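You operate a simulated robot arm through the tools that you are given. There is no shell and no other tool.

You are at the controls of a simulated robot arm. One attempt, no reset.

## Task
Shut the yellow lid, open the vent, then heat the drum as the ticket says.
Fine: leave the heater on till the display shows that heat.

Only the result counts: the job must be done as asked and must still hold three seconds after the hand-in. Knocking over, shifting, dropping, spilling or breaking anything else fails it. Lids that push on must go on centred and level and be pressed home; caps that screw on are set level and turned clockwise until they are tight.

## Robot
A 7-joint arm with a three-finger gripper, fixed in place. Base frame: the origin is on the floor under the middle of its stand, x ahead of it, y to its left, z up. Lengths are in mm, angles in degrees, forces in N, time in s.
It reaches about 977 mm from its shoulder. Its first joint turns from -166.0 to 166.0 degrees. Payload 2.69 kg.
The tool frame sits at the grasp point between the pads (the TCP): z along the fingers, y along the line on which they close. The tips reach 29 mm beyond it. The gripper opens to 120 mm; its body begins 78 mm behind the TCP.
Orientation is told as [roll, pitch, yaw] about the base's x, y, z axes, in that order, counted from this pose: with the fingers straight down and closing along the base's y, the tool's x points along the base's -x, its y along +y and its z along -z.

## Interface
- The arm moves only by the tool play_rows. Its argument "targets" is one flat list of numbers, 7 for each row, row after row: the shift along the base's x, y, z in mm, then the turn, a rotation vector about the base's x, y, z in degrees, then the opening, from 0 (shut) to 1 (fully open). In form: [tx, ty, tz, wx, wy, wz, grip, tx, ty, tz, wx, wy, wz, grip, ...]. A call has 1 to 20 rows; each row is the pose to reach, as a shift and turn from the pose commanded when the call began. Each row takes 0.2 s and may step no farther than 50 mm and 8.6 degrees from the row before; otherwise, or with a gripper value out of range, the whole call is refused. A pose out of reach is approached as far as the arm can. The call stops where the force on the tool passes 40 N (or 10 N more than at its start, if that is more) or the arm is blocked; 0.2 s more then pass. The fingers move at their own pace (about 136.2 mm/s each) and stop on an object; they squeeze with about 20 N. The grip force told is the motor's: it shows also when the fingers shut on nothing. Time passes only in rows, and 0.2 s behind the last, so rows that repeat a pose let the fingers close. It gives the time, the measured TCP pose, the force on the tool (base axes), the opening and the grip force at its end, in the units of the frame above (readings bear some noise), with the torque about the TCP (base axes, N m) and any sound that the robot's microphone picked up, and new pictures: "pictures" is both (left out), scene, wrist or none.
- Cameras (640 x 400 px; columns grow to the right, rows downward): "scene" is fixed at [400.5, -650.2, 1644.9]; the picture's right is [0.97, -0.23, 0.00], its down [-0.18, -0.75, -0.63] and it looks along [0.15, 0.61, -0.78] (base axes); focal length 244 px, centre (320, 200). "wrist" rides on the gripper at [63, 0, -104] in the tool frame; the picture's right is [0.01, 1.00, 0.00], its down [-0.83, 0.00, -0.56] and it looks along [-0.56, 0.00, 0.83] (tool axes); focal length 275 px, centre (320, 200). There is no depth. A picture from a camera that has moved, and an enlarged one, comes with that camera's place and axes in the base frame and with its lens.
- slide_trunk(by): moves the trunk up (or, below 0, down) by that many mm; the arm rides with it, the base frame stays. It gives what a move gives, with no picture.
- enlarge(camera, box): a new picture of the part [left, top, right, bottom] of that camera's present view, enlarged. It takes no simulated time.
- hand_in(): hands the job in; it is judged then, once.

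Places have to be worked out from the pictures, the camera data and where the tool is seen. Open the gripper and draw the arm clear of the work before you hand the job in, unless the task says otherwise.

The tools are called after ">>>" as a command line: name --argument value ..., lists and objects as JSON in quotes. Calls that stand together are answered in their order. play_rows: Moves the arm, as the interface text tells. Its arguments: {"type":"object","properties":{"targets":{"type":"array","items":{"type":"number"}},"pictures":{"type":"string","enum":["both","scene","wrist","none"]}},"required":["targets"]} The other tools are called the same way: slide_trunk (by) moves the trunk up or down; enlarge (camera, box) takes an enlarged picture of a part of a camera's view; hand_in () hands the job in.

At the start:

```text
t: 0.0
position: [558.1, 179.9, 1213.0]
orientation: [0.0, 0.1, 0.0]
contact_force: [0.2, 0.4, 0.3]
moment: [0.01, 0.01, 0.02]
width: 119.8
grasp_force: 0.1
trunk travel left (down, up): [-375.0, 211.0]
```

scene: 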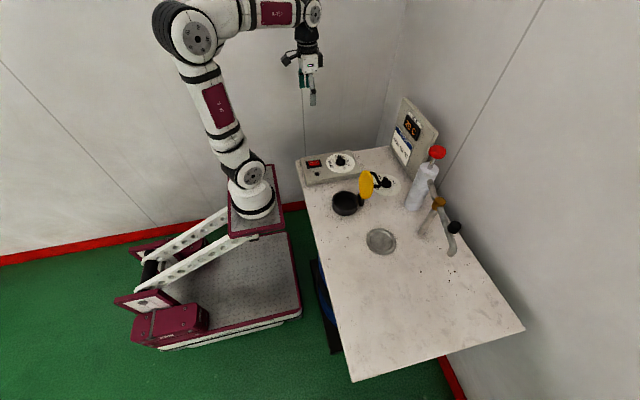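
wrist: 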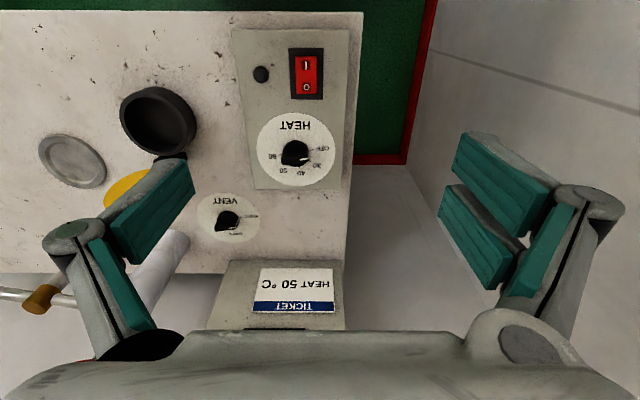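

I'll look at the scene closely first: the ticket seems to read HEAT 50 °C; I'll enlarge the views of the panel, the vent, the lid and the display.

>>> enlarge --camera "scene" --box '[290, 90, 450, 190]'

>>> enlarge --camera "scene" --box '[300, 140, 480, 270]'

>>> enlarge --camera "wrist" --box '[180, 20, 360, 150]'

>>> enlarge --camera "wrist" --box '[160, 120, 360, 320]'

>>> enlarge --camera "wrist" --box '[20, 70, 260, 250]'

```text
4.00 times, centred on (370, 140) of scene
camera zoom: at [400.5, -650.2, 1644.9], right [0.97, -0.23, 0.0], down [-0.18, -0.75, -0.63], along [0.15, 0.61, -0.78], focal length 974 px, centre (120, 440)
```

zoom: 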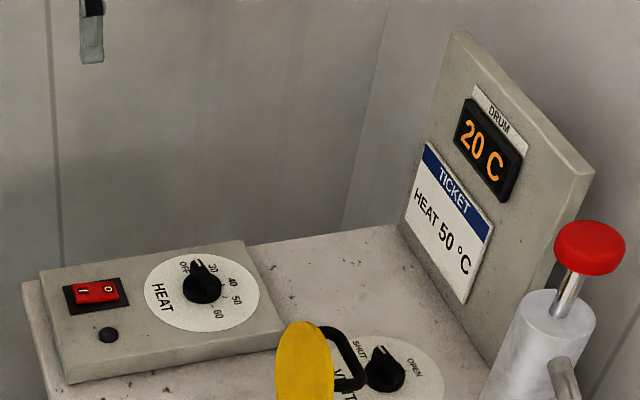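

```text
3.08 times, centred on (390, 205) of scene
camera zoom: at [400.5, -650.2, 1644.9], right [0.97, -0.23, 0.0], down [-0.18, -0.75, -0.63], along [0.15, 0.61, -0.78], focal length 749 px, centre (105, 185)
```

zoom: 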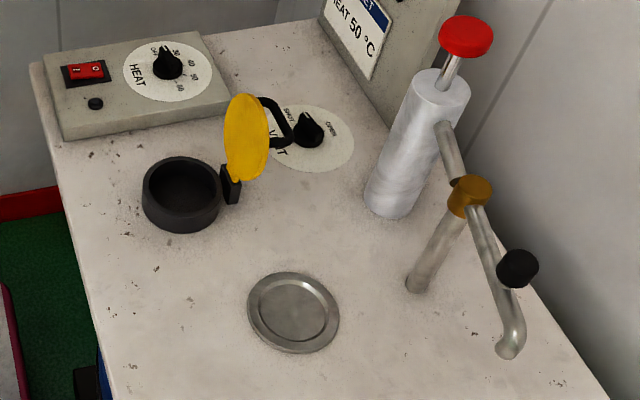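

```text
3.08 times, centred on (270, 85) of wrist
camera zoom: at [493.9, 179.7, 1318.4], right [-0.01, 1.0, 0.0], down [0.83, 0.0, 0.56], along [0.56, 0.0, -0.83], focal length 847 px, centre (474, 554)
```

zoom: 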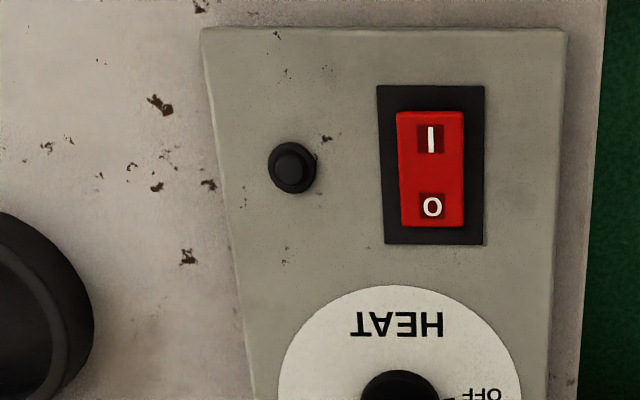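

```text
2.00 times, centred on (260, 220) of wrist
camera zoom: at [493.9, 179.7, 1318.4], right [-0.01, 1.0, 0.0], down [0.83, 0.0, 0.56], along [0.56, 0.0, -0.83], focal length 551 px, centre (440, 160)
```

zoom: 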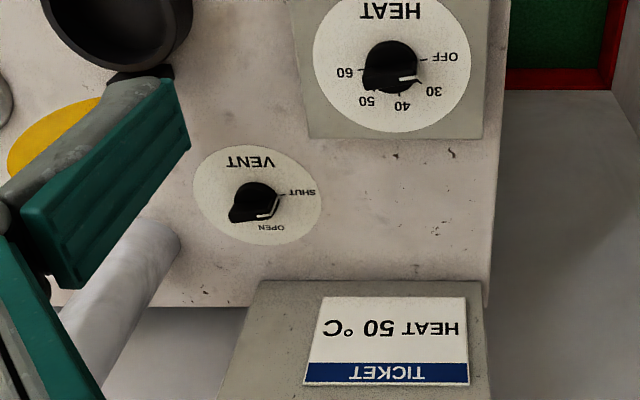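

```text
2.22 times, centred on (140, 160) of wrist
camera zoom: at [493.9, 179.7, 1318.4], right [-0.01, 1.0, 0.0], down [0.83, 0.0, 0.56], along [0.56, 0.0, -0.83], focal length 612 px, centre (720, 289)
```

zoom: 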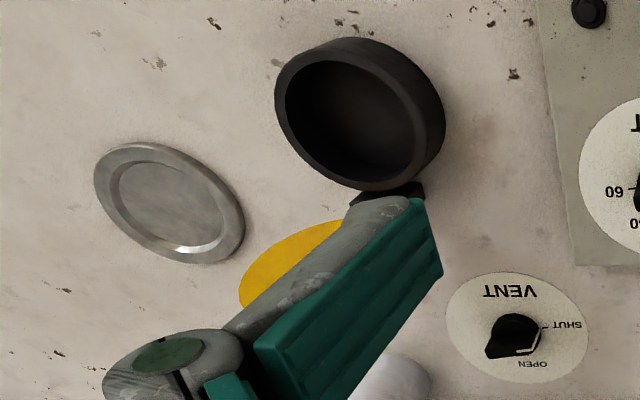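

The ticket says 50 °C, and the display shows 20 °C. By triangulation the HEAT knob is near (689, 138, 893), the VENT knob near (852, -14, 866) and the drum rim near (639, -82, 896), with the lid standing open at its +x side. I'll lower the arm over the panel for a closer look.

>>> play_rows --targets '[0, -10, -40, 0, 0, 0, 1, 0, -20, -80, 0, 0, 0, 1, 0, -30, -120, 0, 0, 0, 1, 0, -40, -150, 0, 0, 0, 1, 0, -40, -150, 0, 0, 0, 1]' --pictures "wrist"

```text
t: 1.2
position: [556.8, 139.2, 1060.2]
orientation: [0.0, 0.1, 0.0]
contact_force: [-0.9, 0.5, 0.5]
moment: [-0.03, 0.02, -0.02]
width: 119.9
grasp_force: 0.2
trunk travel left (down, up): [-375.0, 211.0]
camera wrist: at [493.1, 139.4, 1165.4], right [-0.01, 1.0, 0.0], down [0.83, 0.0, 0.56], along [0.56, 0.0, -0.83], focal length 275 px, centre (320, 200)
```

wrist: 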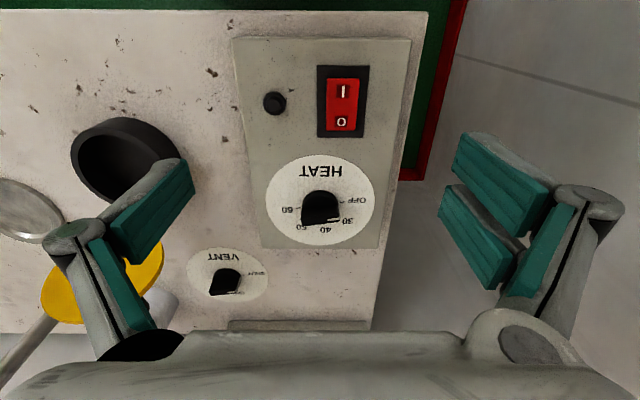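

>>> enlarge --camera "wrist" --box '[230, 140, 390, 240]'

>>> enlarge --camera "wrist" --box '[230, 30, 420, 150]'

>>> enlarge --camera "wrist" --box '[170, 230, 290, 310]'

```text
4.00 times, centred on (310, 190) of wrist
camera zoom: at [493.1, 139.4, 1165.4], right [-0.01, 1.0, 0.0], down [0.83, 0.0, 0.56], along [0.56, 0.0, -0.83], focal length 1101 px, centre (360, 240)
```

zoom: 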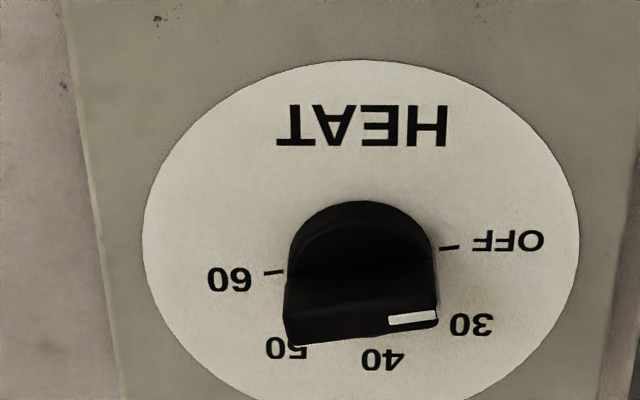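

```text
3.33 times, centred on (325, 90) of wrist
camera zoom: at [493.1, 139.4, 1165.4], right [-0.01, 1.0, 0.0], down [0.83, 0.0, 0.56], along [0.56, 0.0, -0.83], focal length 918 px, centre (303, 567)
```

zoom: 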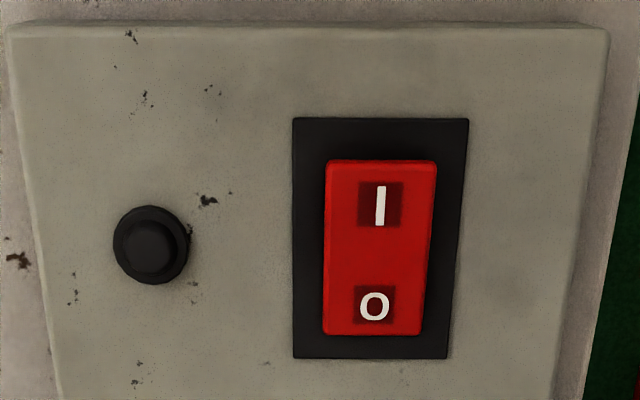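

```text
5.00 times, centred on (230, 270) of wrist
camera zoom: at [493.1, 139.4, 1165.4], right [-0.01, 1.0, 0.0], down [0.83, 0.0, 0.56], along [0.56, 0.0, -0.83], focal length 1376 px, centre (770, -150)
```

zoom: 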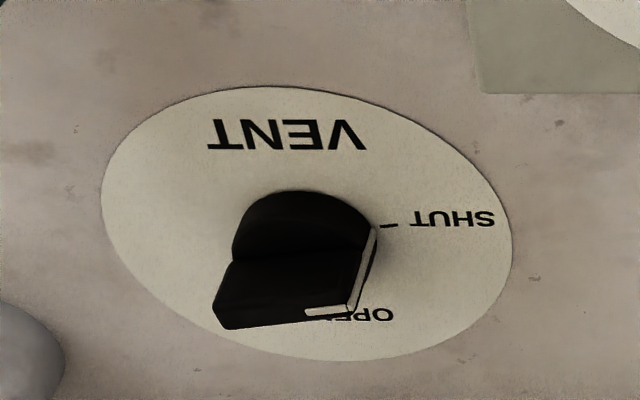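

The HEAT pointer sits at OFF (about 96° from +x) with 50 at about -33°. The VENT pointer is at SHUT (about 95°) with OPEN at about 7°. Next I'll zoom in on the rocker, the lid and the display.

>>> enlarge --camera "scene" --box '[298, 150, 338, 175]'

>>> enlarge --camera "scene" --box '[325, 160, 405, 210]'

>>> enlarge --camera "wrist" --box '[300, 50, 380, 150]'

>>> enlarge --camera "wrist" --box '[0, 100, 220, 340]'

```text
16.00 times, centred on (318, 162) of scene
camera zoom: at [400.5, -650.2, 1644.9], right [0.97, -0.23, 0.0], down [-0.18, -0.75, -0.63], along [0.15, 0.61, -0.78], focal length 3895 px, centre (352, 800)
```

zoom: 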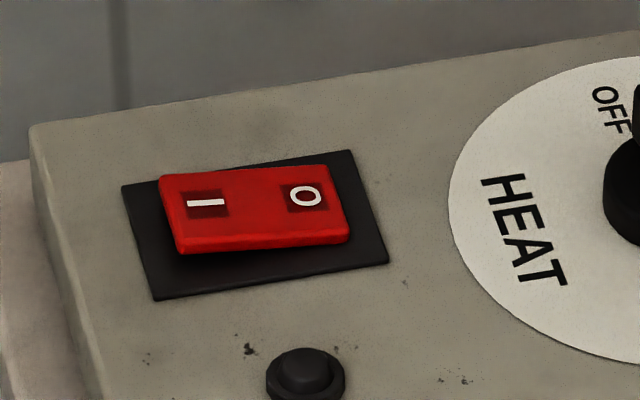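

```text
8.00 times, centred on (365, 185) of scene
camera zoom: at [400.5, -650.2, 1644.9], right [0.97, -0.23, 0.0], down [-0.18, -0.75, -0.63], along [0.15, 0.61, -0.78], focal length 1948 px, centre (-40, 320)
```

zoom: 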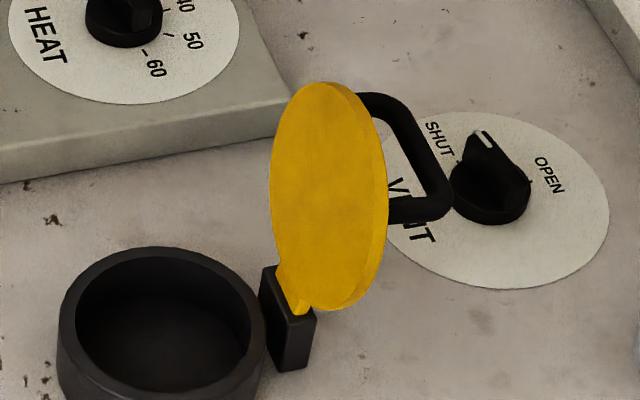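

```text
4.00 times, centred on (340, 100) of wrist
camera zoom: at [493.1, 139.4, 1165.4], right [-0.01, 1.0, 0.0], down [0.83, 0.0, 0.56], along [0.56, 0.0, -0.83], focal length 1101 px, centre (240, 600)
```

zoom: 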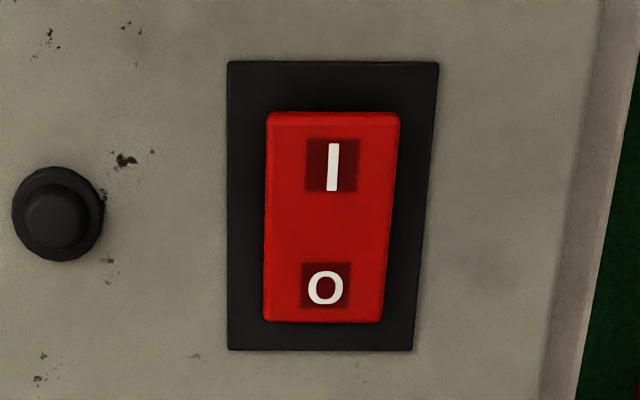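

```text
1.67 times, centred on (110, 220) of wrist
camera zoom: at [493.1, 139.4, 1165.4], right [-0.01, 1.0, 0.0], down [0.83, 0.0, 0.56], along [0.56, 0.0, -0.83], focal length 459 px, centre (670, 167)
```

zoom: 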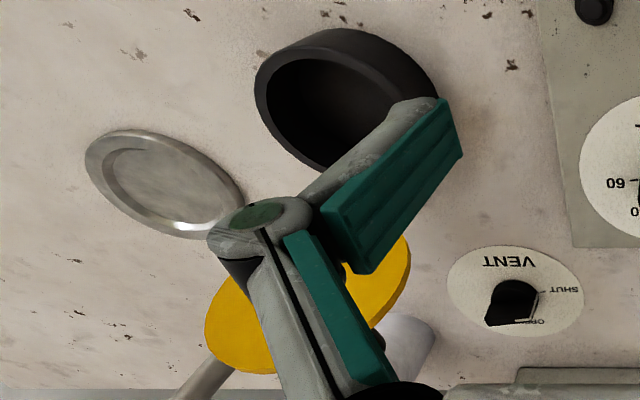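

The O end of the rocker is pressed, so the heater is off. The lid stands just past vertical, hinged near (705, -88, 905), with a bar handle on its +x side. I'll rise and move above the drum to see the lid and hinge better.

>>> play_rows --targets '[0, 0, 45, 0, 0, 0, 1, 0, -20, 90, 0, 0, 0, 1, 8, -65, 110, 0, 0, 0, 1, 16, -110, 120, 0, 0, 0, 1, 24, -155, 120, 0, 0, 0, 1, 32, -200, 120, 0, 0, 0, 1, 33, -230, 120, 0, 0, 0, 1, 33, -230, 120, 0, 0, 0, 1]' --pictures "both"

```text
t: 3.0
position: [589.2, -89.2, 1183.3]
orientation: [0.0, -0.1, 0.1]
contact_force: [0.5, 0.3, -0.8]
moment: [0.0, 0.01, -0.04]
width: 119.8
grasp_force: 0.1
trunk travel left (down, up): [-375.0, 211.0]
camera wrist: at [525.4, -88.9, 1288.2], right [-0.01, 1.0, 0.0], down [0.83, 0.0, 0.56], along [0.56, 0.0, -0.83], focal length 275 px, centre (320, 200)
```

scene: 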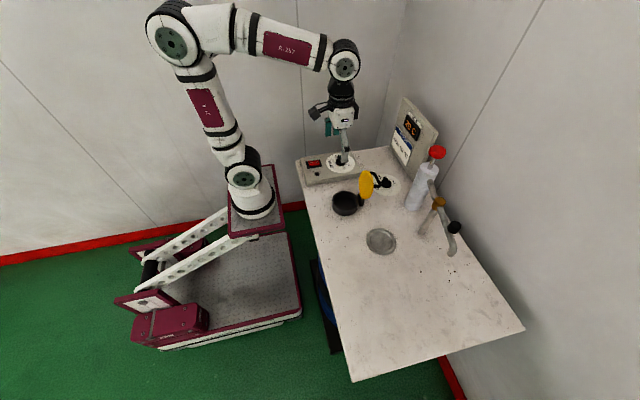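
wrist: 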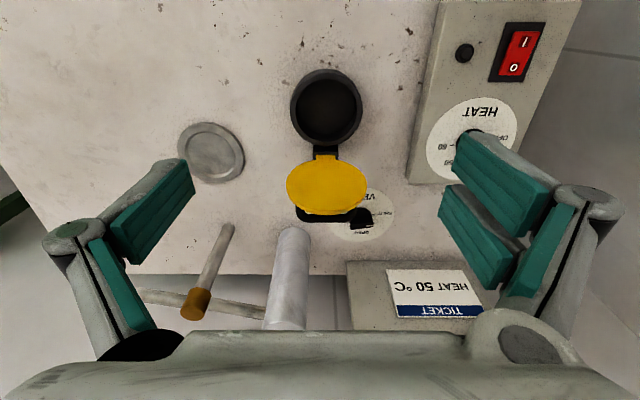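

>>> enlarge --camera "wrist" --box '[250, 60, 410, 260]'

>>> enlarge --camera "wrist" --box '[280, 140, 380, 240]'

```text
2.00 times, centred on (330, 160) of wrist
camera zoom: at [525.4, -88.9, 1288.2], right [-0.01, 1.0, 0.0], down [0.83, 0.0, 0.56], along [0.56, 0.0, -0.83], focal length 551 px, centre (300, 280)
```

zoom: 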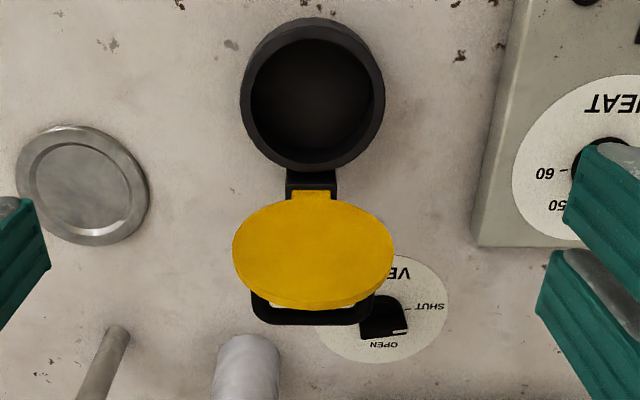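

```text
4.00 times, centred on (330, 190) of wrist
camera zoom: at [525.4, -88.9, 1288.2], right [-0.01, 1.0, 0.0], down [0.83, 0.0, 0.56], along [0.56, 0.0, -0.83], focal length 1101 px, centre (280, 240)
```

zoom: 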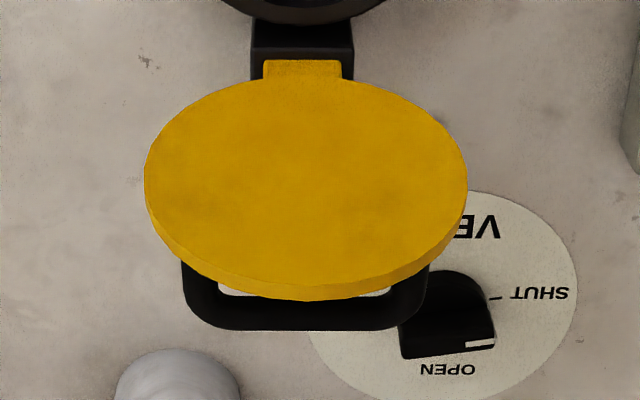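

The hinge works out at about (705, -80, 905), the drum centre at (635, -80), and the lid leans back about 8°. The handle bar is at about (776, y from -125 to -33, 966). I'll close the fingers here to see their shape before using them to push.

>>> play_rows --targets '[0, 0, 0, 0, 0, 0, 0.5, 0, 0, 0, 0, 0, 0, 0, 0, 0, 0, 0, 0, 0, 0, 0, 0, 0, 0, 0, 0, 0]' --pictures "both"

>>> enlarge --camera "scene" --box '[300, 70, 380, 180]'

```text
t: 4.0
position: [589.1, -88.6, 1182.0]
orientation: [0.0, 0.0, 0.0]
contact_force: [-0.4, -0.3, 0.6]
moment: [-0.01, -0.01, 0.0]
width: 0.1
grasp_force: 20.1
trunk travel left (down, up): [-375.0, 211.0]
camera wrist: at [525.3, -88.5, 1288.2], right [-0.01, 1.0, 0.0], down [0.83, 0.0, 0.56], along [0.56, 0.0, -0.83], focal length 275 px, centre (320, 200)
```

scene: 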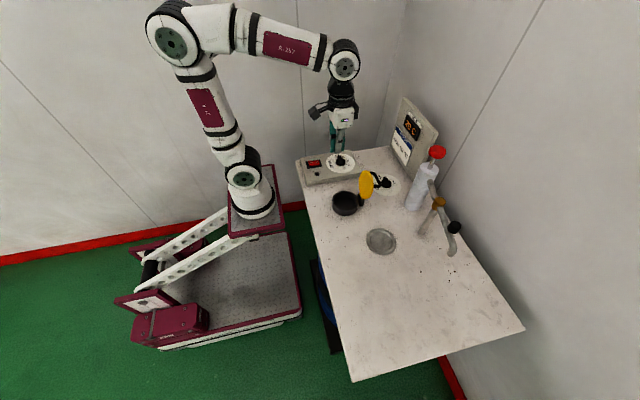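
wrist: 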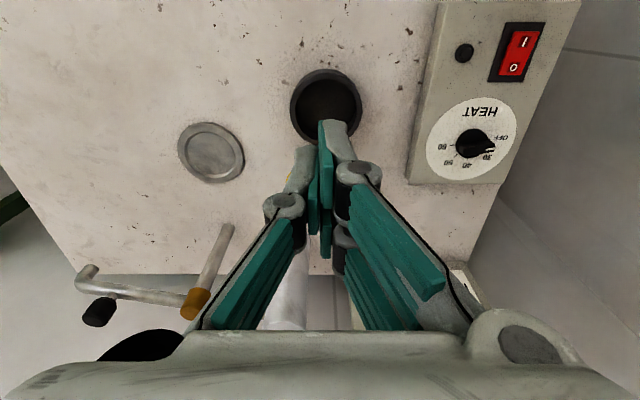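

```text
3.64 times, centred on (340, 125) of scene
camera zoom: at [400.5, -650.2, 1644.9], right [0.97, -0.23, 0.0], down [-0.18, -0.75, -0.63], along [0.15, 0.61, -0.78], focal length 885 px, centre (247, 473)
```

zoom: 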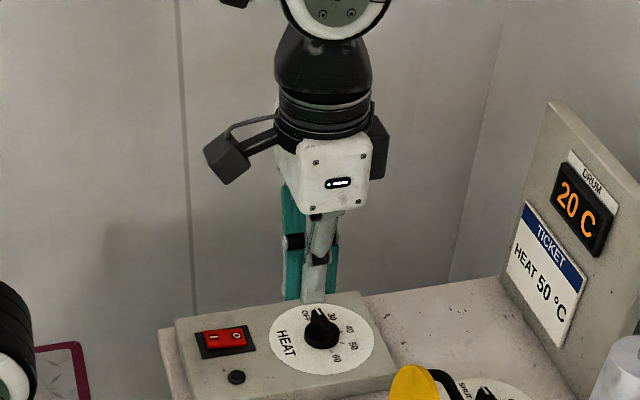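

Closed, the fingers span about ±29 mm in x around the TCP. I'll carry the closed fingers over the lid to x≈790, between the lid and the bar handle and higher than the bar, then come down behind the top of the lid.

>>> play_rows --targets '[45, 3, 0, 0, 0, 0, 0, 90, 6, 0, 0, 0, 0, 0, 135, 8, 0, 0, 0, 0, 0, 180, 8, 0, 0, 0, 0, 0, 205, 8, -10, 0, 0, 0, 0, 205, 8, -50, 0, 0, 0, 0, 205, 8, -90, 0, 0, 0, 0, 205, 8, -100, 0, 0, 0, 0]' --pictures "both"

>>> enlarge --camera "scene" --box '[310, 60, 470, 220]'

```text
t: 5.8
position: [795.6, -82.3, 1084.6]
orientation: [0.0, 0.0, 0.1]
contact_force: [-0.9, -0.3, 0.0]
moment: [-0.01, -0.01, 0.0]
width: 0.3
grasp_force: 19.9
trunk travel left (down, up): [-375.0, 211.0]
camera wrist: at [731.7, -83.4, 1189.5], right [-0.01, 1.0, 0.0], down [0.83, 0.0, 0.56], along [0.56, 0.0, -0.83], focal length 275 px, centre (320, 200)
```

scene: 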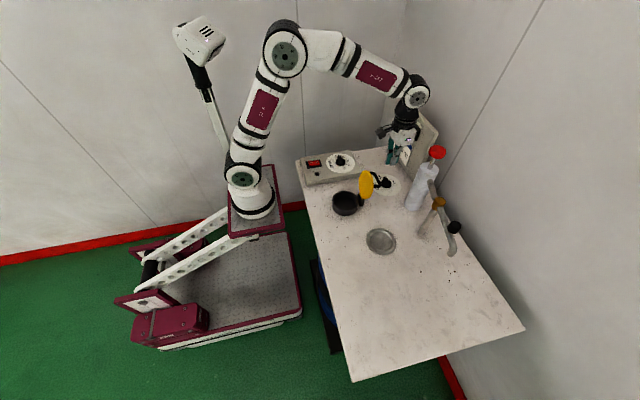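
wrist: 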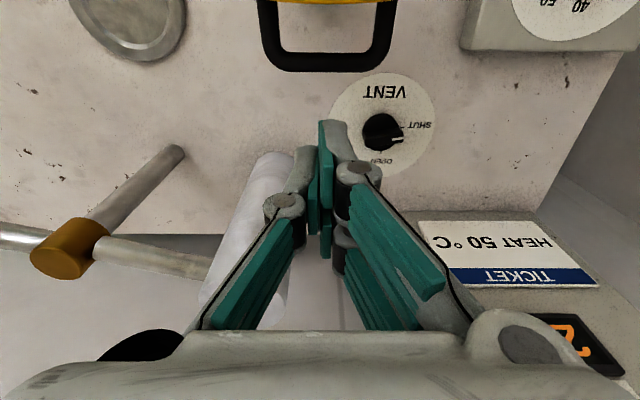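

```text
2.50 times, centred on (390, 140) of scene
camera zoom: at [400.5, -650.2, 1644.9], right [0.97, -0.23, 0.0], down [-0.18, -0.75, -0.63], along [0.15, 0.61, -0.78], focal length 609 px, centre (145, 350)
```

zoom: 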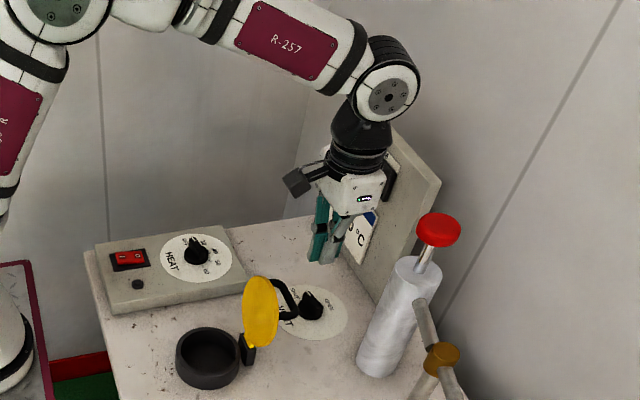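

The fingers are behind the lid. From this view the handle bar is at about (762, -76, 967). I'll lower the tips to z≈993, above the bar, and start pushing the top of the lid toward -x slowly.

>>> play_rows --targets '[0, 0, -35, 0, 0, 0, 0, 0, 0, -61, 0, 0, 0, 0, -15, 0, -61, 0, 0, 0, 0, -30, 0, -61, 0, 0, 0, 0, -40, 0, -61, 0, 0, 0, 0, -50, 0, -61, 0, 0, 0, 0, -60, 0, -61, 0, 0, 0, 0]' --pictures "both"

>>> enlarge --camera "scene" --box '[310, 80, 470, 220]'

```text
t: 7.4
position: [736.1, -82.2, 1023.0]
orientation: [0.1, -0.3, 0.0]
contact_force: [4.8, 1.2, 12.6]
moment: [0.04, -0.19, 0.0]
width: 5.9
grasp_force: 28.3
trunk travel left (down, up): [-375.0, 211.0]
camera wrist: at [672.5, -83.2, 1127.5], right [-0.01, 1.0, 0.0], down [0.83, 0.01, 0.56], along [0.56, 0.0, -0.83], focal length 275 px, centre (320, 200)
```

scene: 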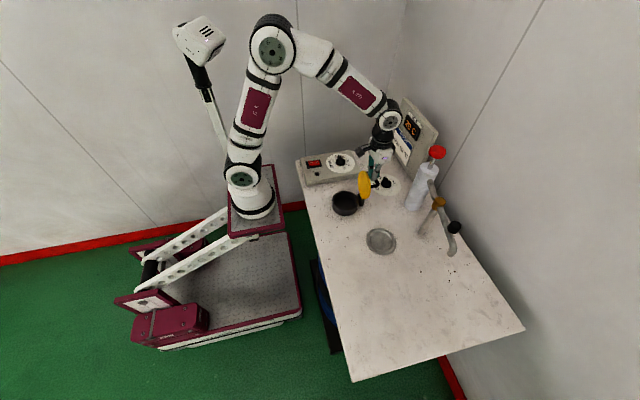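
wrist: 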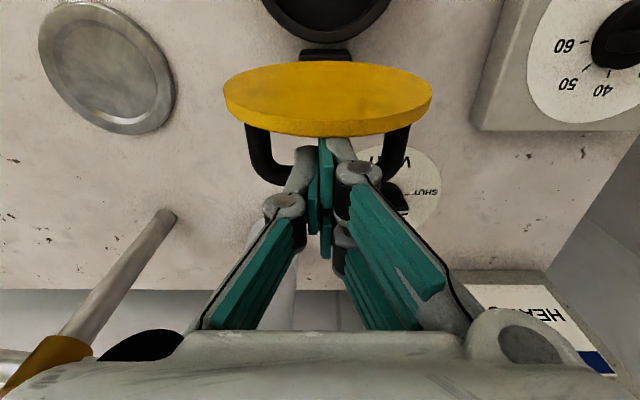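

```text
2.86 times, centred on (390, 150) of scene
camera zoom: at [400.5, -650.2, 1644.9], right [0.97, -0.23, 0.0], down [-0.18, -0.75, -0.63], along [0.15, 0.61, -0.78], focal length 696 px, centre (120, 343)
```

zoom: 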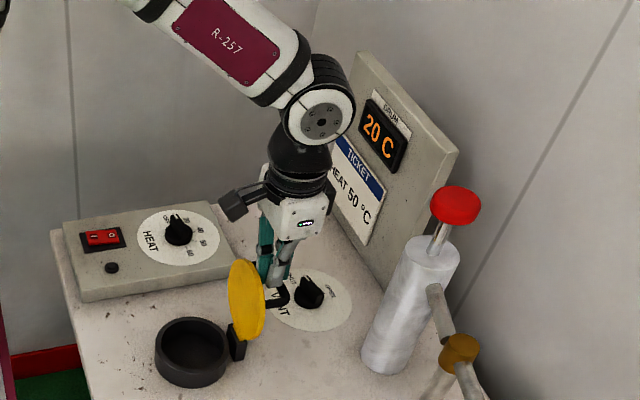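

The lid is turning (about 93–95°), but I read 12.6 N upward and the fingers are spread by 6 mm, so the rising bar is probably touching the fingertips. I'll lift 12 mm and check.

>>> play_rows --targets '[2, 0, 6, 0, 0, 0, 0, 2, 0, 14, 0, 0, 0, 0, 2, 0, 14, 0, 0, 0, 0]' --pictures "wrist"

>>> enlarge --camera "wrist" --box '[220, 50, 440, 280]'

>>> enlarge --camera "scene" --box '[340, 130, 420, 210]'

```text
t: 8.2
position: [737.9, -83.9, 1035.6]
orientation: [-0.1, 0.0, 0.1]
contact_force: [-0.3, -0.1, -0.1]
moment: [0.0, -0.02, 0.01]
width: 0.0
grasp_force: 28.9
trunk travel left (down, up): [-375.0, 211.0]
camera wrist: at [673.5, -83.7, 1140.1], right [-0.01, 1.0, 0.0], down [0.83, 0.0, 0.56], along [0.56, 0.0, -0.83], focal length 275 px, centre (320, 200)
```

wrist: 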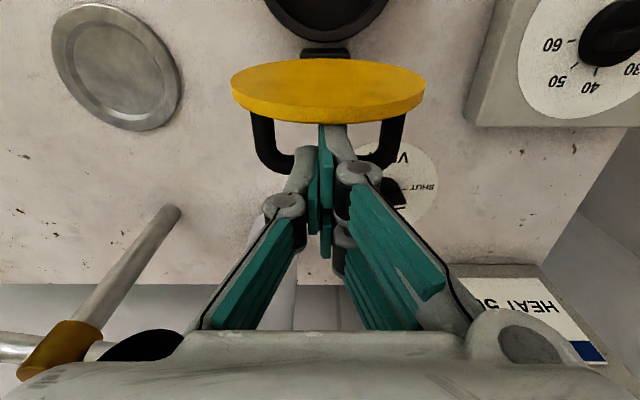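

```text
1.74 times, centred on (330, 165) of wrist
camera zoom: at [673.5, -83.7, 1140.1], right [-0.01, 1.0, 0.0], down [0.83, 0.0, 0.56], along [0.56, 0.0, -0.83], focal length 479 px, centre (303, 261)
```

zoom: 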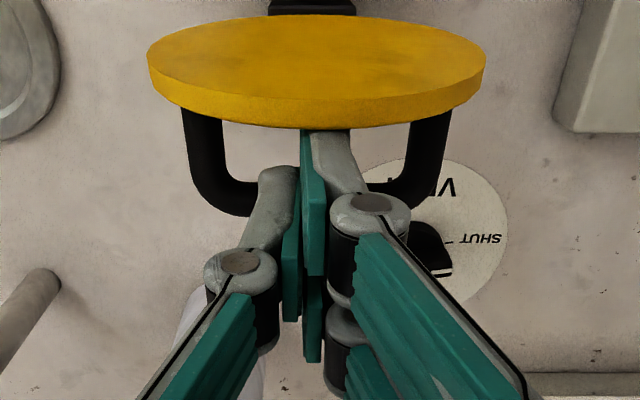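

```text
5.00 times, centred on (380, 170) of scene
camera zoom: at [400.5, -650.2, 1644.9], right [0.97, -0.23, 0.0], down [-0.18, -0.75, -0.63], along [0.15, 0.61, -0.78], focal length 1217 px, centre (20, 350)
```

zoom: 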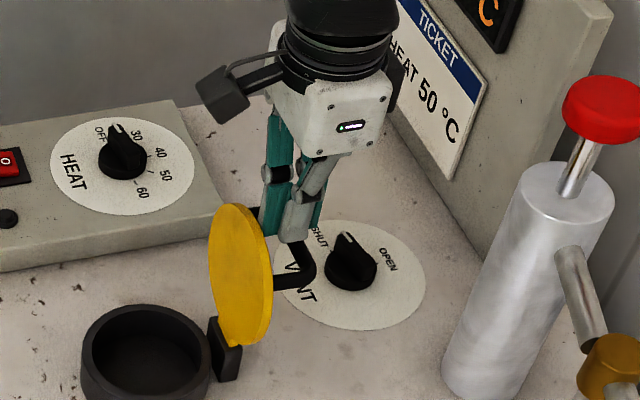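

The force is gone, and the lid holds at roughly 92°. I'll keep pushing toward -x at this height, where the bar can't reach the tips.

>>> play_rows --targets '[-10, 0, 0, 0, 0, 0, 0, -20, 0, 0, 0, 0, 0, 0, -30, 0, 0, 0, 0, 0, 0, -40, 0, 0, 0, 0, 0, 0, -50, 0, 0, 0, 0, 0, 0]' --pictures "both"

>>> enlarge --camera "scene" --box '[330, 130, 410, 210]'

```text
t: 9.4
position: [686.1, -82.1, 1035.7]
orientation: [0.1, -0.1, -0.1]
contact_force: [0.4, -0.8, 0.4]
moment: [-0.02, 0.02, 0.02]
width: 0.0
grasp_force: 28.7
trunk travel left (down, up): [-375.0, 211.0]
camera wrist: at [622.8, -82.0, 1140.1], right [-0.01, 1.0, 0.0], down [0.83, 0.0, 0.56], along [0.56, 0.0, -0.83], focal length 275 px, centre (320, 200)
```

scene: 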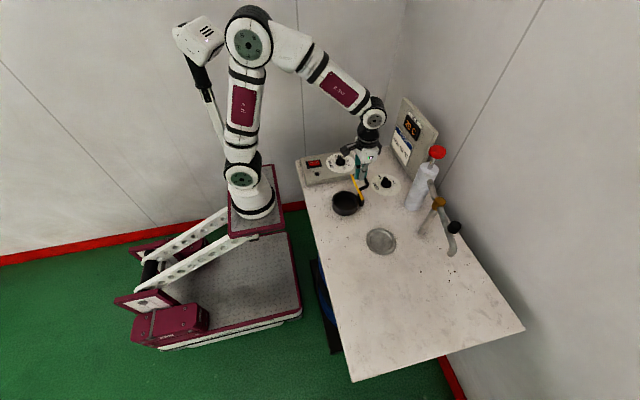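
wrist: 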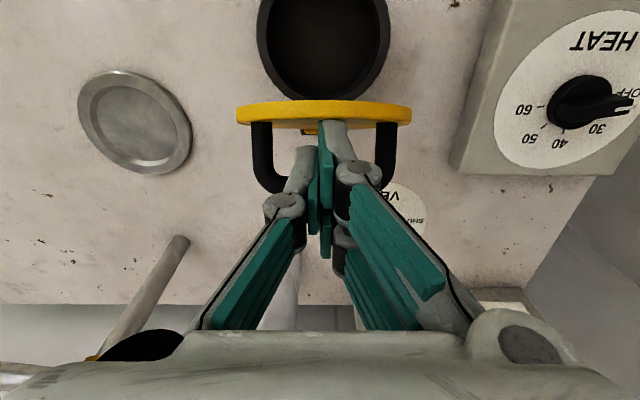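

```text
5.00 times, centred on (370, 170) of scene
camera zoom: at [400.5, -650.2, 1644.9], right [0.97, -0.23, 0.0], down [-0.18, -0.75, -0.63], along [0.15, 0.61, -0.78], focal length 1217 px, centre (70, 350)
```

zoom: 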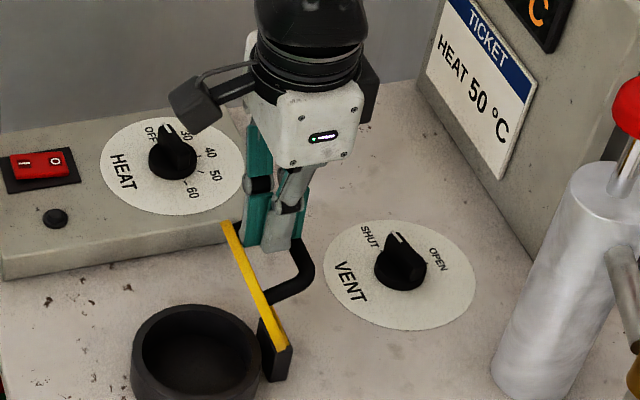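

The lid is now at about 115° and holds by hinge friction. I'll push a little farther, then move round to push the bar from its +x side.

>>> play_rows --targets '[-10, 0, 0, 0, 0, 0, 0, -18, 0, 0, 0, 0, 0, 0, -24, 0, 0, 0, 0, 0, 0, -24, 0, 0, 0, 0, 0, 0]' --pictures "both"

>>> enlarge --camera "scene" --box '[330, 130, 410, 210]'

```text
t: 10.4
position: [663.9, -83.7, 1036.2]
orientation: [0.0, 0.0, 0.0]
contact_force: [-0.4, 0.2, 0.2]
moment: [-0.03, 0.02, -0.01]
width: 0.1
grasp_force: 28.9
trunk travel left (down, up): [-375.0, 211.0]
camera wrist: at [599.5, -83.7, 1140.5], right [-0.01, 1.0, 0.0], down [0.83, 0.0, 0.56], along [0.56, 0.0, -0.83], focal length 275 px, centre (320, 200)
```

scene: 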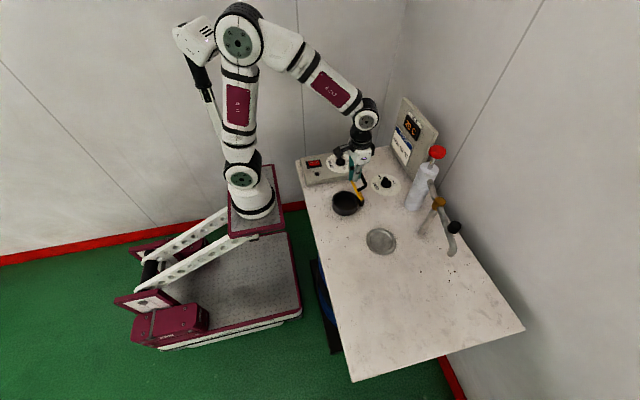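
wrist: 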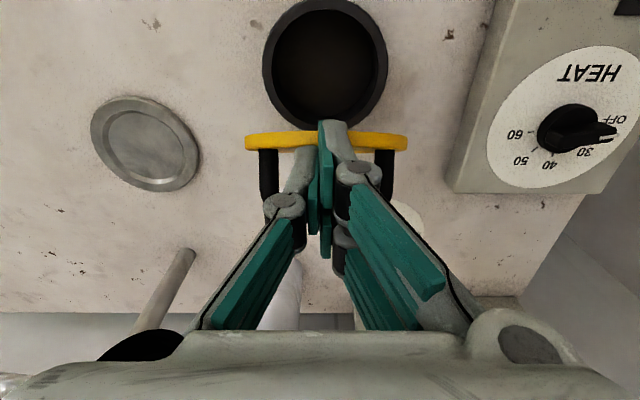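

```text
5.00 times, centred on (370, 170) of scene
camera zoom: at [400.5, -650.2, 1644.9], right [0.97, -0.23, 0.0], down [-0.18, -0.75, -0.63], along [0.15, 0.61, -0.78], focal length 1217 px, centre (70, 350)
```

zoom: 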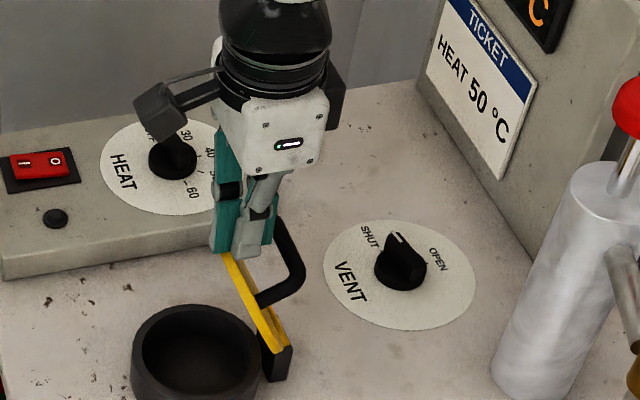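

The lid edge is at about (646, 1015), so θ≈118°, and it stays put by friction. I'll rise, move behind the bar on its +x side, come down with the tips at z≈952 and push the bar toward -x.

>>> play_rows --targets '[4, 0, 25, 0, 0, 0, 0, 25, 0, 45, 0, 0, 0, 0, 70, 2, 45, 0, 0, 0, 0, 112, 3, 45, 0, 0, 0, 0, 112, 3, 5, 0, 0, 0, 0, 112, 3, -30, 0, 0, 0, 0, 112, 3, -54, 0, 0, 0, 0, 112, 3, -54, 0, 0, 0, 0]' --pictures "both"

>>> enlarge --camera "scene" --box '[330, 130, 410, 210]'

```text
t: 12.2
position: [774.6, -76.4, 983.6]
orientation: [0.0, 0.0, 0.0]
contact_force: [0.1, -0.1, 0.5]
moment: [0.01, 0.02, 0.0]
width: 0.0
grasp_force: 29.1
trunk travel left (down, up): [-375.0, 211.0]
camera wrist: at [710.9, -76.4, 1088.1], right [-0.01, 1.0, 0.0], down [0.83, 0.0, 0.56], along [0.56, 0.0, -0.83], focal length 275 px, centre (320, 200)
```

scene: 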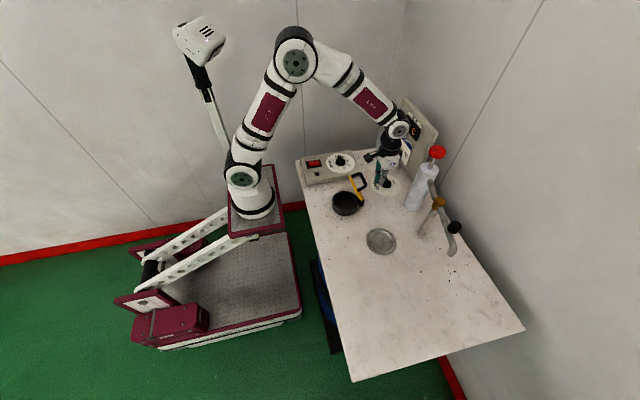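
wrist: 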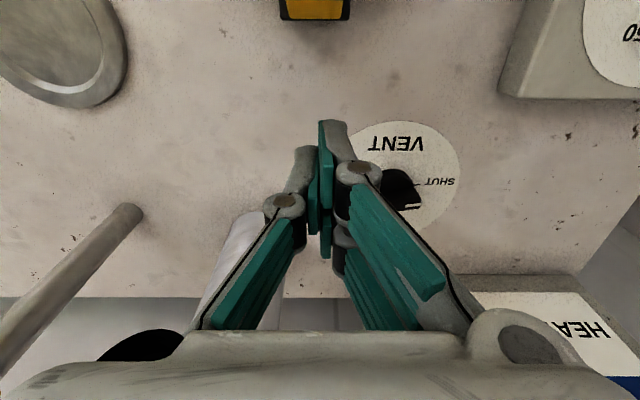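

```text
5.00 times, centred on (370, 170) of scene
camera zoom: at [400.5, -650.2, 1644.9], right [0.97, -0.23, 0.0], down [-0.18, -0.75, -0.63], along [0.15, 0.61, -0.78], focal length 1217 px, centre (70, 350)
```

zoom: 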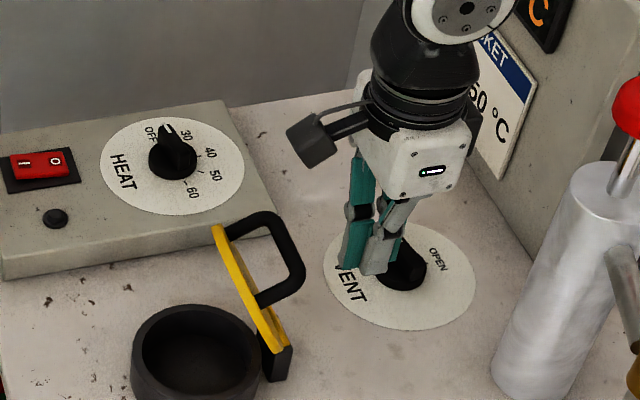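

The fingers are well behind the bar, with the lid at about 118°. Now I'll push the bar toward -x in small steps.

>>> play_rows --targets '[-15, -2, 0, 0, 0, 0, 0, -30, -3, 0, 0, 0, 0, 0, -40, -3, 0, 0, 0, 0, 0, -50, -3, 0, 0, 0, 0, 0, -60, -3, 0, 0, 0, 0, 0, -70, -3, 0, 0, 0, 0, 0, -80, -3, 0, 0, 0, 0, 0]' --pictures "both"

>>> enlarge --camera "scene" --box '[330, 130, 410, 210]'

```text
t: 13.8
position: [695.4, -83.6, 983.1]
orientation: [0.0, 0.0, 0.0]
contact_force: [-0.9, 0.2, -0.6]
moment: [0.0, 0.02, 0.01]
width: 0.0
grasp_force: 28.6
trunk travel left (down, up): [-375.0, 211.0]
camera wrist: at [631.6, -84.0, 1087.4], right [-0.01, 1.0, 0.0], down [0.83, 0.0, 0.56], along [0.56, 0.0, -0.83], focal length 275 px, centre (320, 200)
```

scene: 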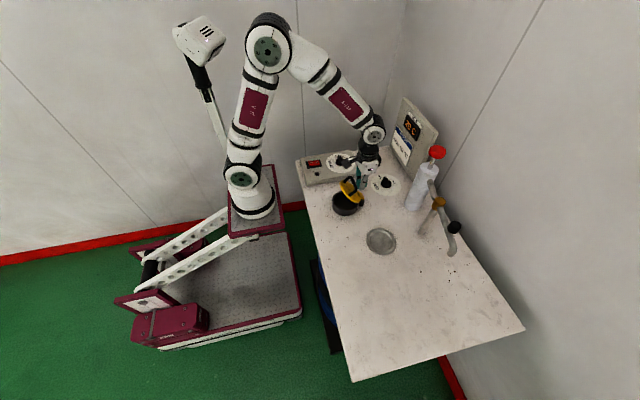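
wrist: 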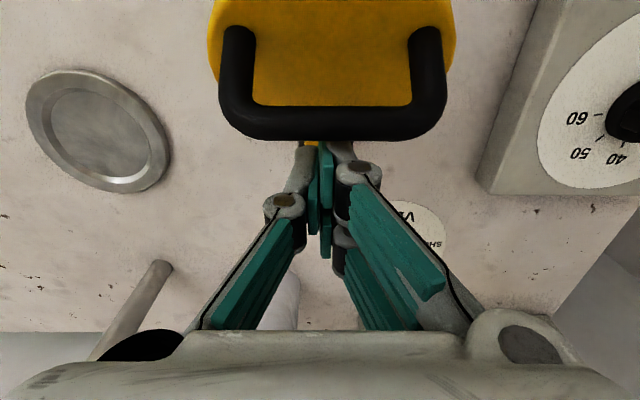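

```text
5.00 times, centred on (370, 170) of scene
camera zoom: at [400.5, -650.2, 1644.9], right [0.97, -0.23, 0.0], down [-0.18, -0.75, -0.63], along [0.15, 0.61, -0.78], focal length 1217 px, centre (70, 350)
```

zoom: 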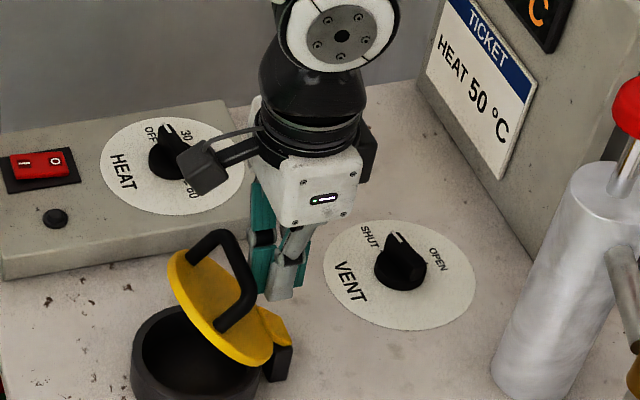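

The lid is about 145° round and moving freely. I'll keep pushing the bar toward -x until it is nearly closed.

>>> play_rows --targets '[-8, 0, 0, 0, 0, 0, 0, -16, 0, 0, 0, 0, 0, 0, -24, 0, 0, 0, 0, 0, 0, -24, 0, 0, 0, 0, 0, 0]' --pictures "both"

>>> enlarge --camera "scene" --box '[330, 130, 410, 210]'

```text
t: 14.8
position: [672.7, -81.3, 982.8]
orientation: [0.0, -0.1, 0.0]
contact_force: [-0.2, -0.5, 0.1]
moment: [0.0, 0.01, 0.02]
width: 0.0
grasp_force: 28.1
trunk travel left (down, up): [-375.0, 211.0]
camera wrist: at [608.5, -80.9, 1088.6], right [-0.01, 1.0, 0.0], down [0.83, 0.0, 0.56], along [0.56, 0.0, -0.83], focal length 275 px, centre (320, 200)
```

scene: 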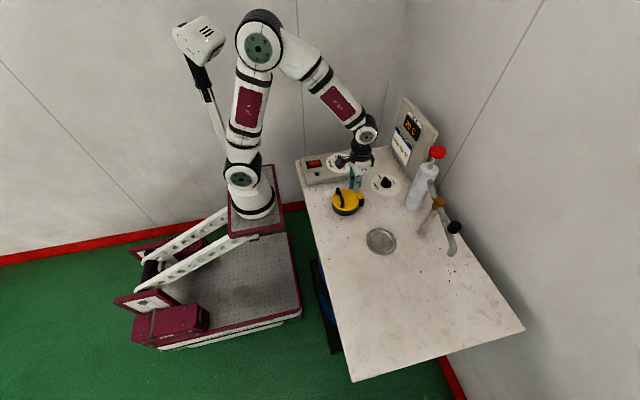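
wrist: 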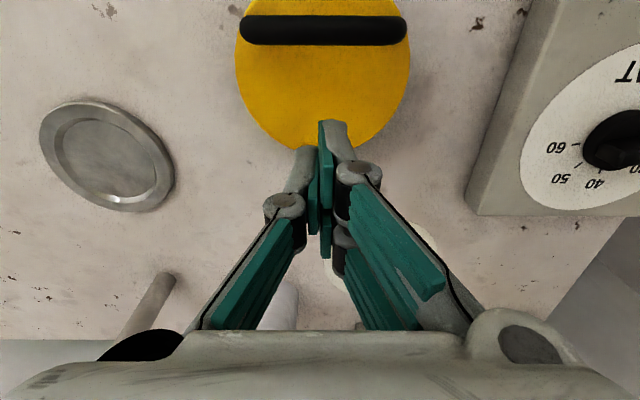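

```text
5.00 times, centred on (370, 170) of scene
camera zoom: at [400.5, -650.2, 1644.9], right [0.97, -0.23, 0.0], down [-0.18, -0.75, -0.63], along [0.15, 0.61, -0.78], focal length 1217 px, centre (70, 350)
```

zoom: 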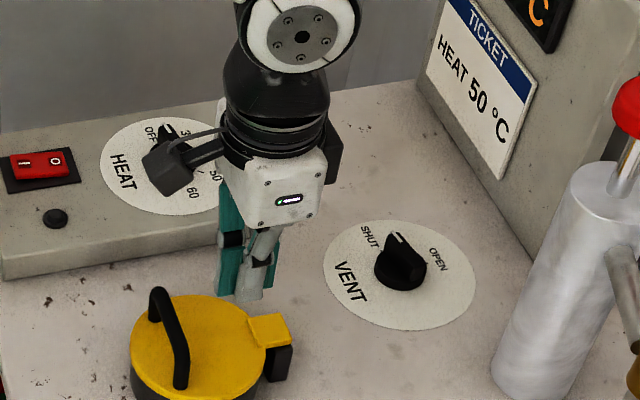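

The lid has dropped shut. Its handle bar is now at about (615, -80, 948). I'll rise and turn the gripper +90° about z so the fingers line up along the bar (I need that yaw for the knobs too), then check the lid from above.

>>> play_rows --targets '[0, 0, 40, 0, 0, 0, 0, -6, 0, 80, 0, 0, 8, 0, -12, 0, 100, 0, 0, 16, 0, -18, 0, 100, 0, 0, 24, 0, -24, 0, 100, 0, 0, 32, 0, -30, 0, 100, 0, 0, 40, 0, -36, 0, 100, 0, 0, 48, 0, -42, 0, 100, 0, 0, 56, 0, -48, 0, 100, 0, 0, 64, 0, -52, 0, 100, 0, 0, 72, 0, -56, 0, 100, 0, 0, 80, 0, -57, 0, 100, 0, 0, 88, 0, -57, 0, 100, 0, 0, 90, 0, -57, 0, 100, 0, 0, 90, 0]' --pictures "both"

>>> enlarge --camera "scene" --box '[320, 170, 400, 220]'

```text
t: 17.8
position: [615.7, -82.5, 1080.9]
orientation: [-0.1, 0.1, 90.1]
contact_force: [-0.7, -0.7, 0.2]
moment: [-0.04, 0.02, -0.02]
width: 0.2
grasp_force: 28.5
trunk travel left (down, up): [-375.0, 211.0]
camera wrist: at [615.0, -145.0, 1186.6], right [-1.0, -0.01, 0.0], down [-0.01, 0.83, 0.56], along [0.0, 0.56, -0.83], focal length 275 px, centre (320, 200)
```

scene: 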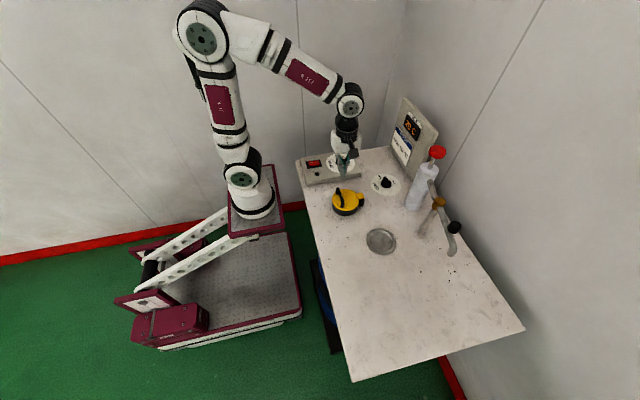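
wrist: 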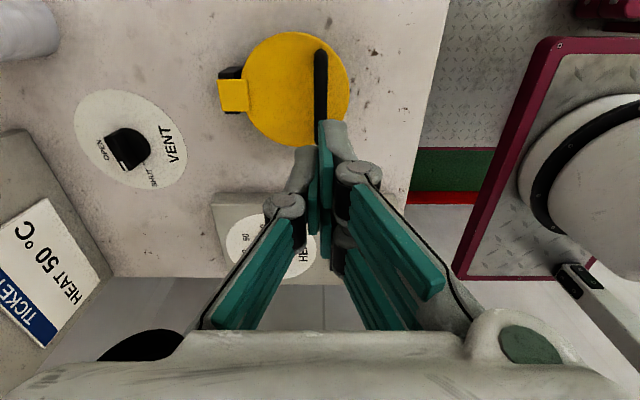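

```text
8.00 times, centred on (360, 195) of scene
camera zoom: at [400.5, -650.2, 1644.9], right [0.97, -0.23, 0.0], down [-0.18, -0.75, -0.63], along [0.15, 0.61, -0.78], focal length 1948 px, centre (0, 240)
```

zoom: 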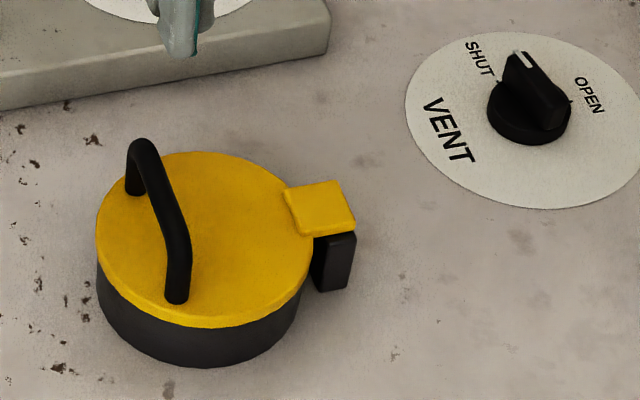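

The lid looks flush and level on the drum, with the bar at x≈614. I'll press it home by coming down on the bar with the closed fingertips.

>>> play_rows --targets '[-1, 1, -45, 0, 0, 0, 0, -1, 2, -80, 0, 0, 0, 0, -1, 2, -90, 0, 0, 0, 0, -1, 2, -94, 0, 0, 0, 0, -1, 2, -97, 0, 0, 0, 0, -1, 2, -100, 0, 0, 0, 0, -1, 2, -102, 0, 0, 0, 0, -1, 2, -104, 0, 0, 0, 0]' --pictures "scene"

```text
t: 19.6
position: [613.7, -79.8, 979.1]
orientation: [-0.1, 0.0, 90.1]
contact_force: [0.1, -0.1, 0.3]
moment: [0.0, 0.0, -0.02]
width: 0.0
grasp_force: 28.4
trunk travel left (down, up): [-375.0, 211.0]
```

scene: 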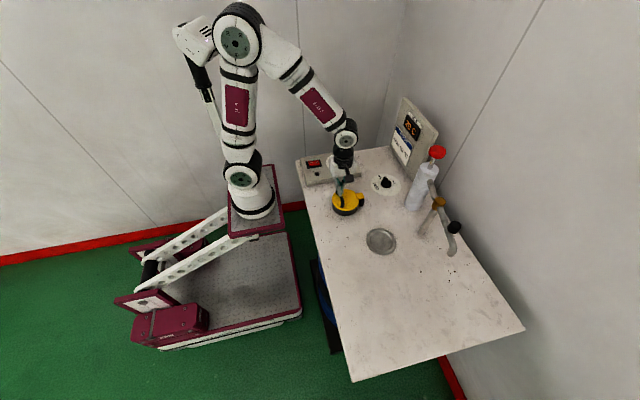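

No contact yet at a tip height of about 950. I'll keep going down in small steps until the force builds.

>>> play_rows --targets '[0, 0, -3, 0, 0, 0, 0, 0, 0, -6, 0, 0, 0, 0, 0, 0, -9, 0, 0, 0, 0, 0, 0, -11, 0, 0, 0, 0, 0, 0, -13, 0, 0, 0, 0]' --pictures "scene"

>>> enlarge --camera "scene" --box '[320, 160, 400, 220]'

```text
t: 20.9
position: [613.9, -79.9, 969.3]
orientation: [-0.2, 0.0, 90.0]
contact_force: [-10.9, 1.1, 28.2]
moment: [0.46, 0.27, 0.07]
width: 6.0
grasp_force: 28.1
trunk travel left (down, up): [-375.0, 211.0]
stopped in row 5: the force on the tool passed its limit at 42 N (the readings are from after the stop); the commanded pose is now the measured one
```

scene: 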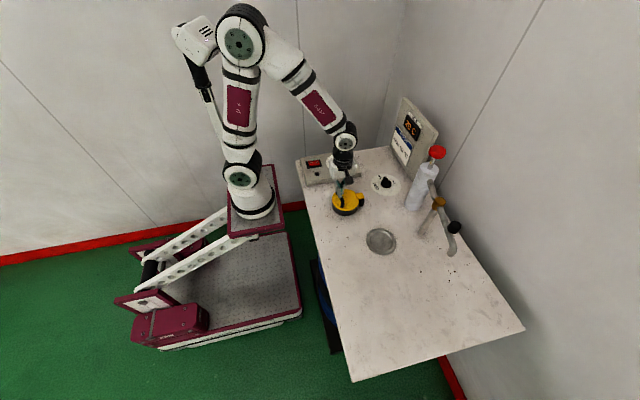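

```text
6.67 times, centred on (360, 190) of scene
camera zoom: at [400.5, -650.2, 1644.9], right [0.97, -0.23, 0.0], down [-0.18, -0.75, -0.63], along [0.15, 0.61, -0.78], focal length 1623 px, centre (53, 267)
```

zoom: 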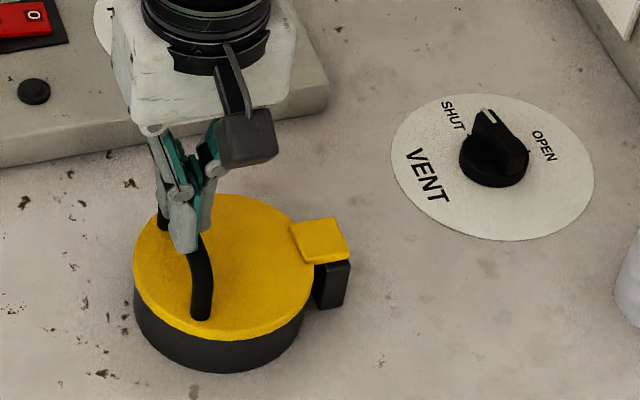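

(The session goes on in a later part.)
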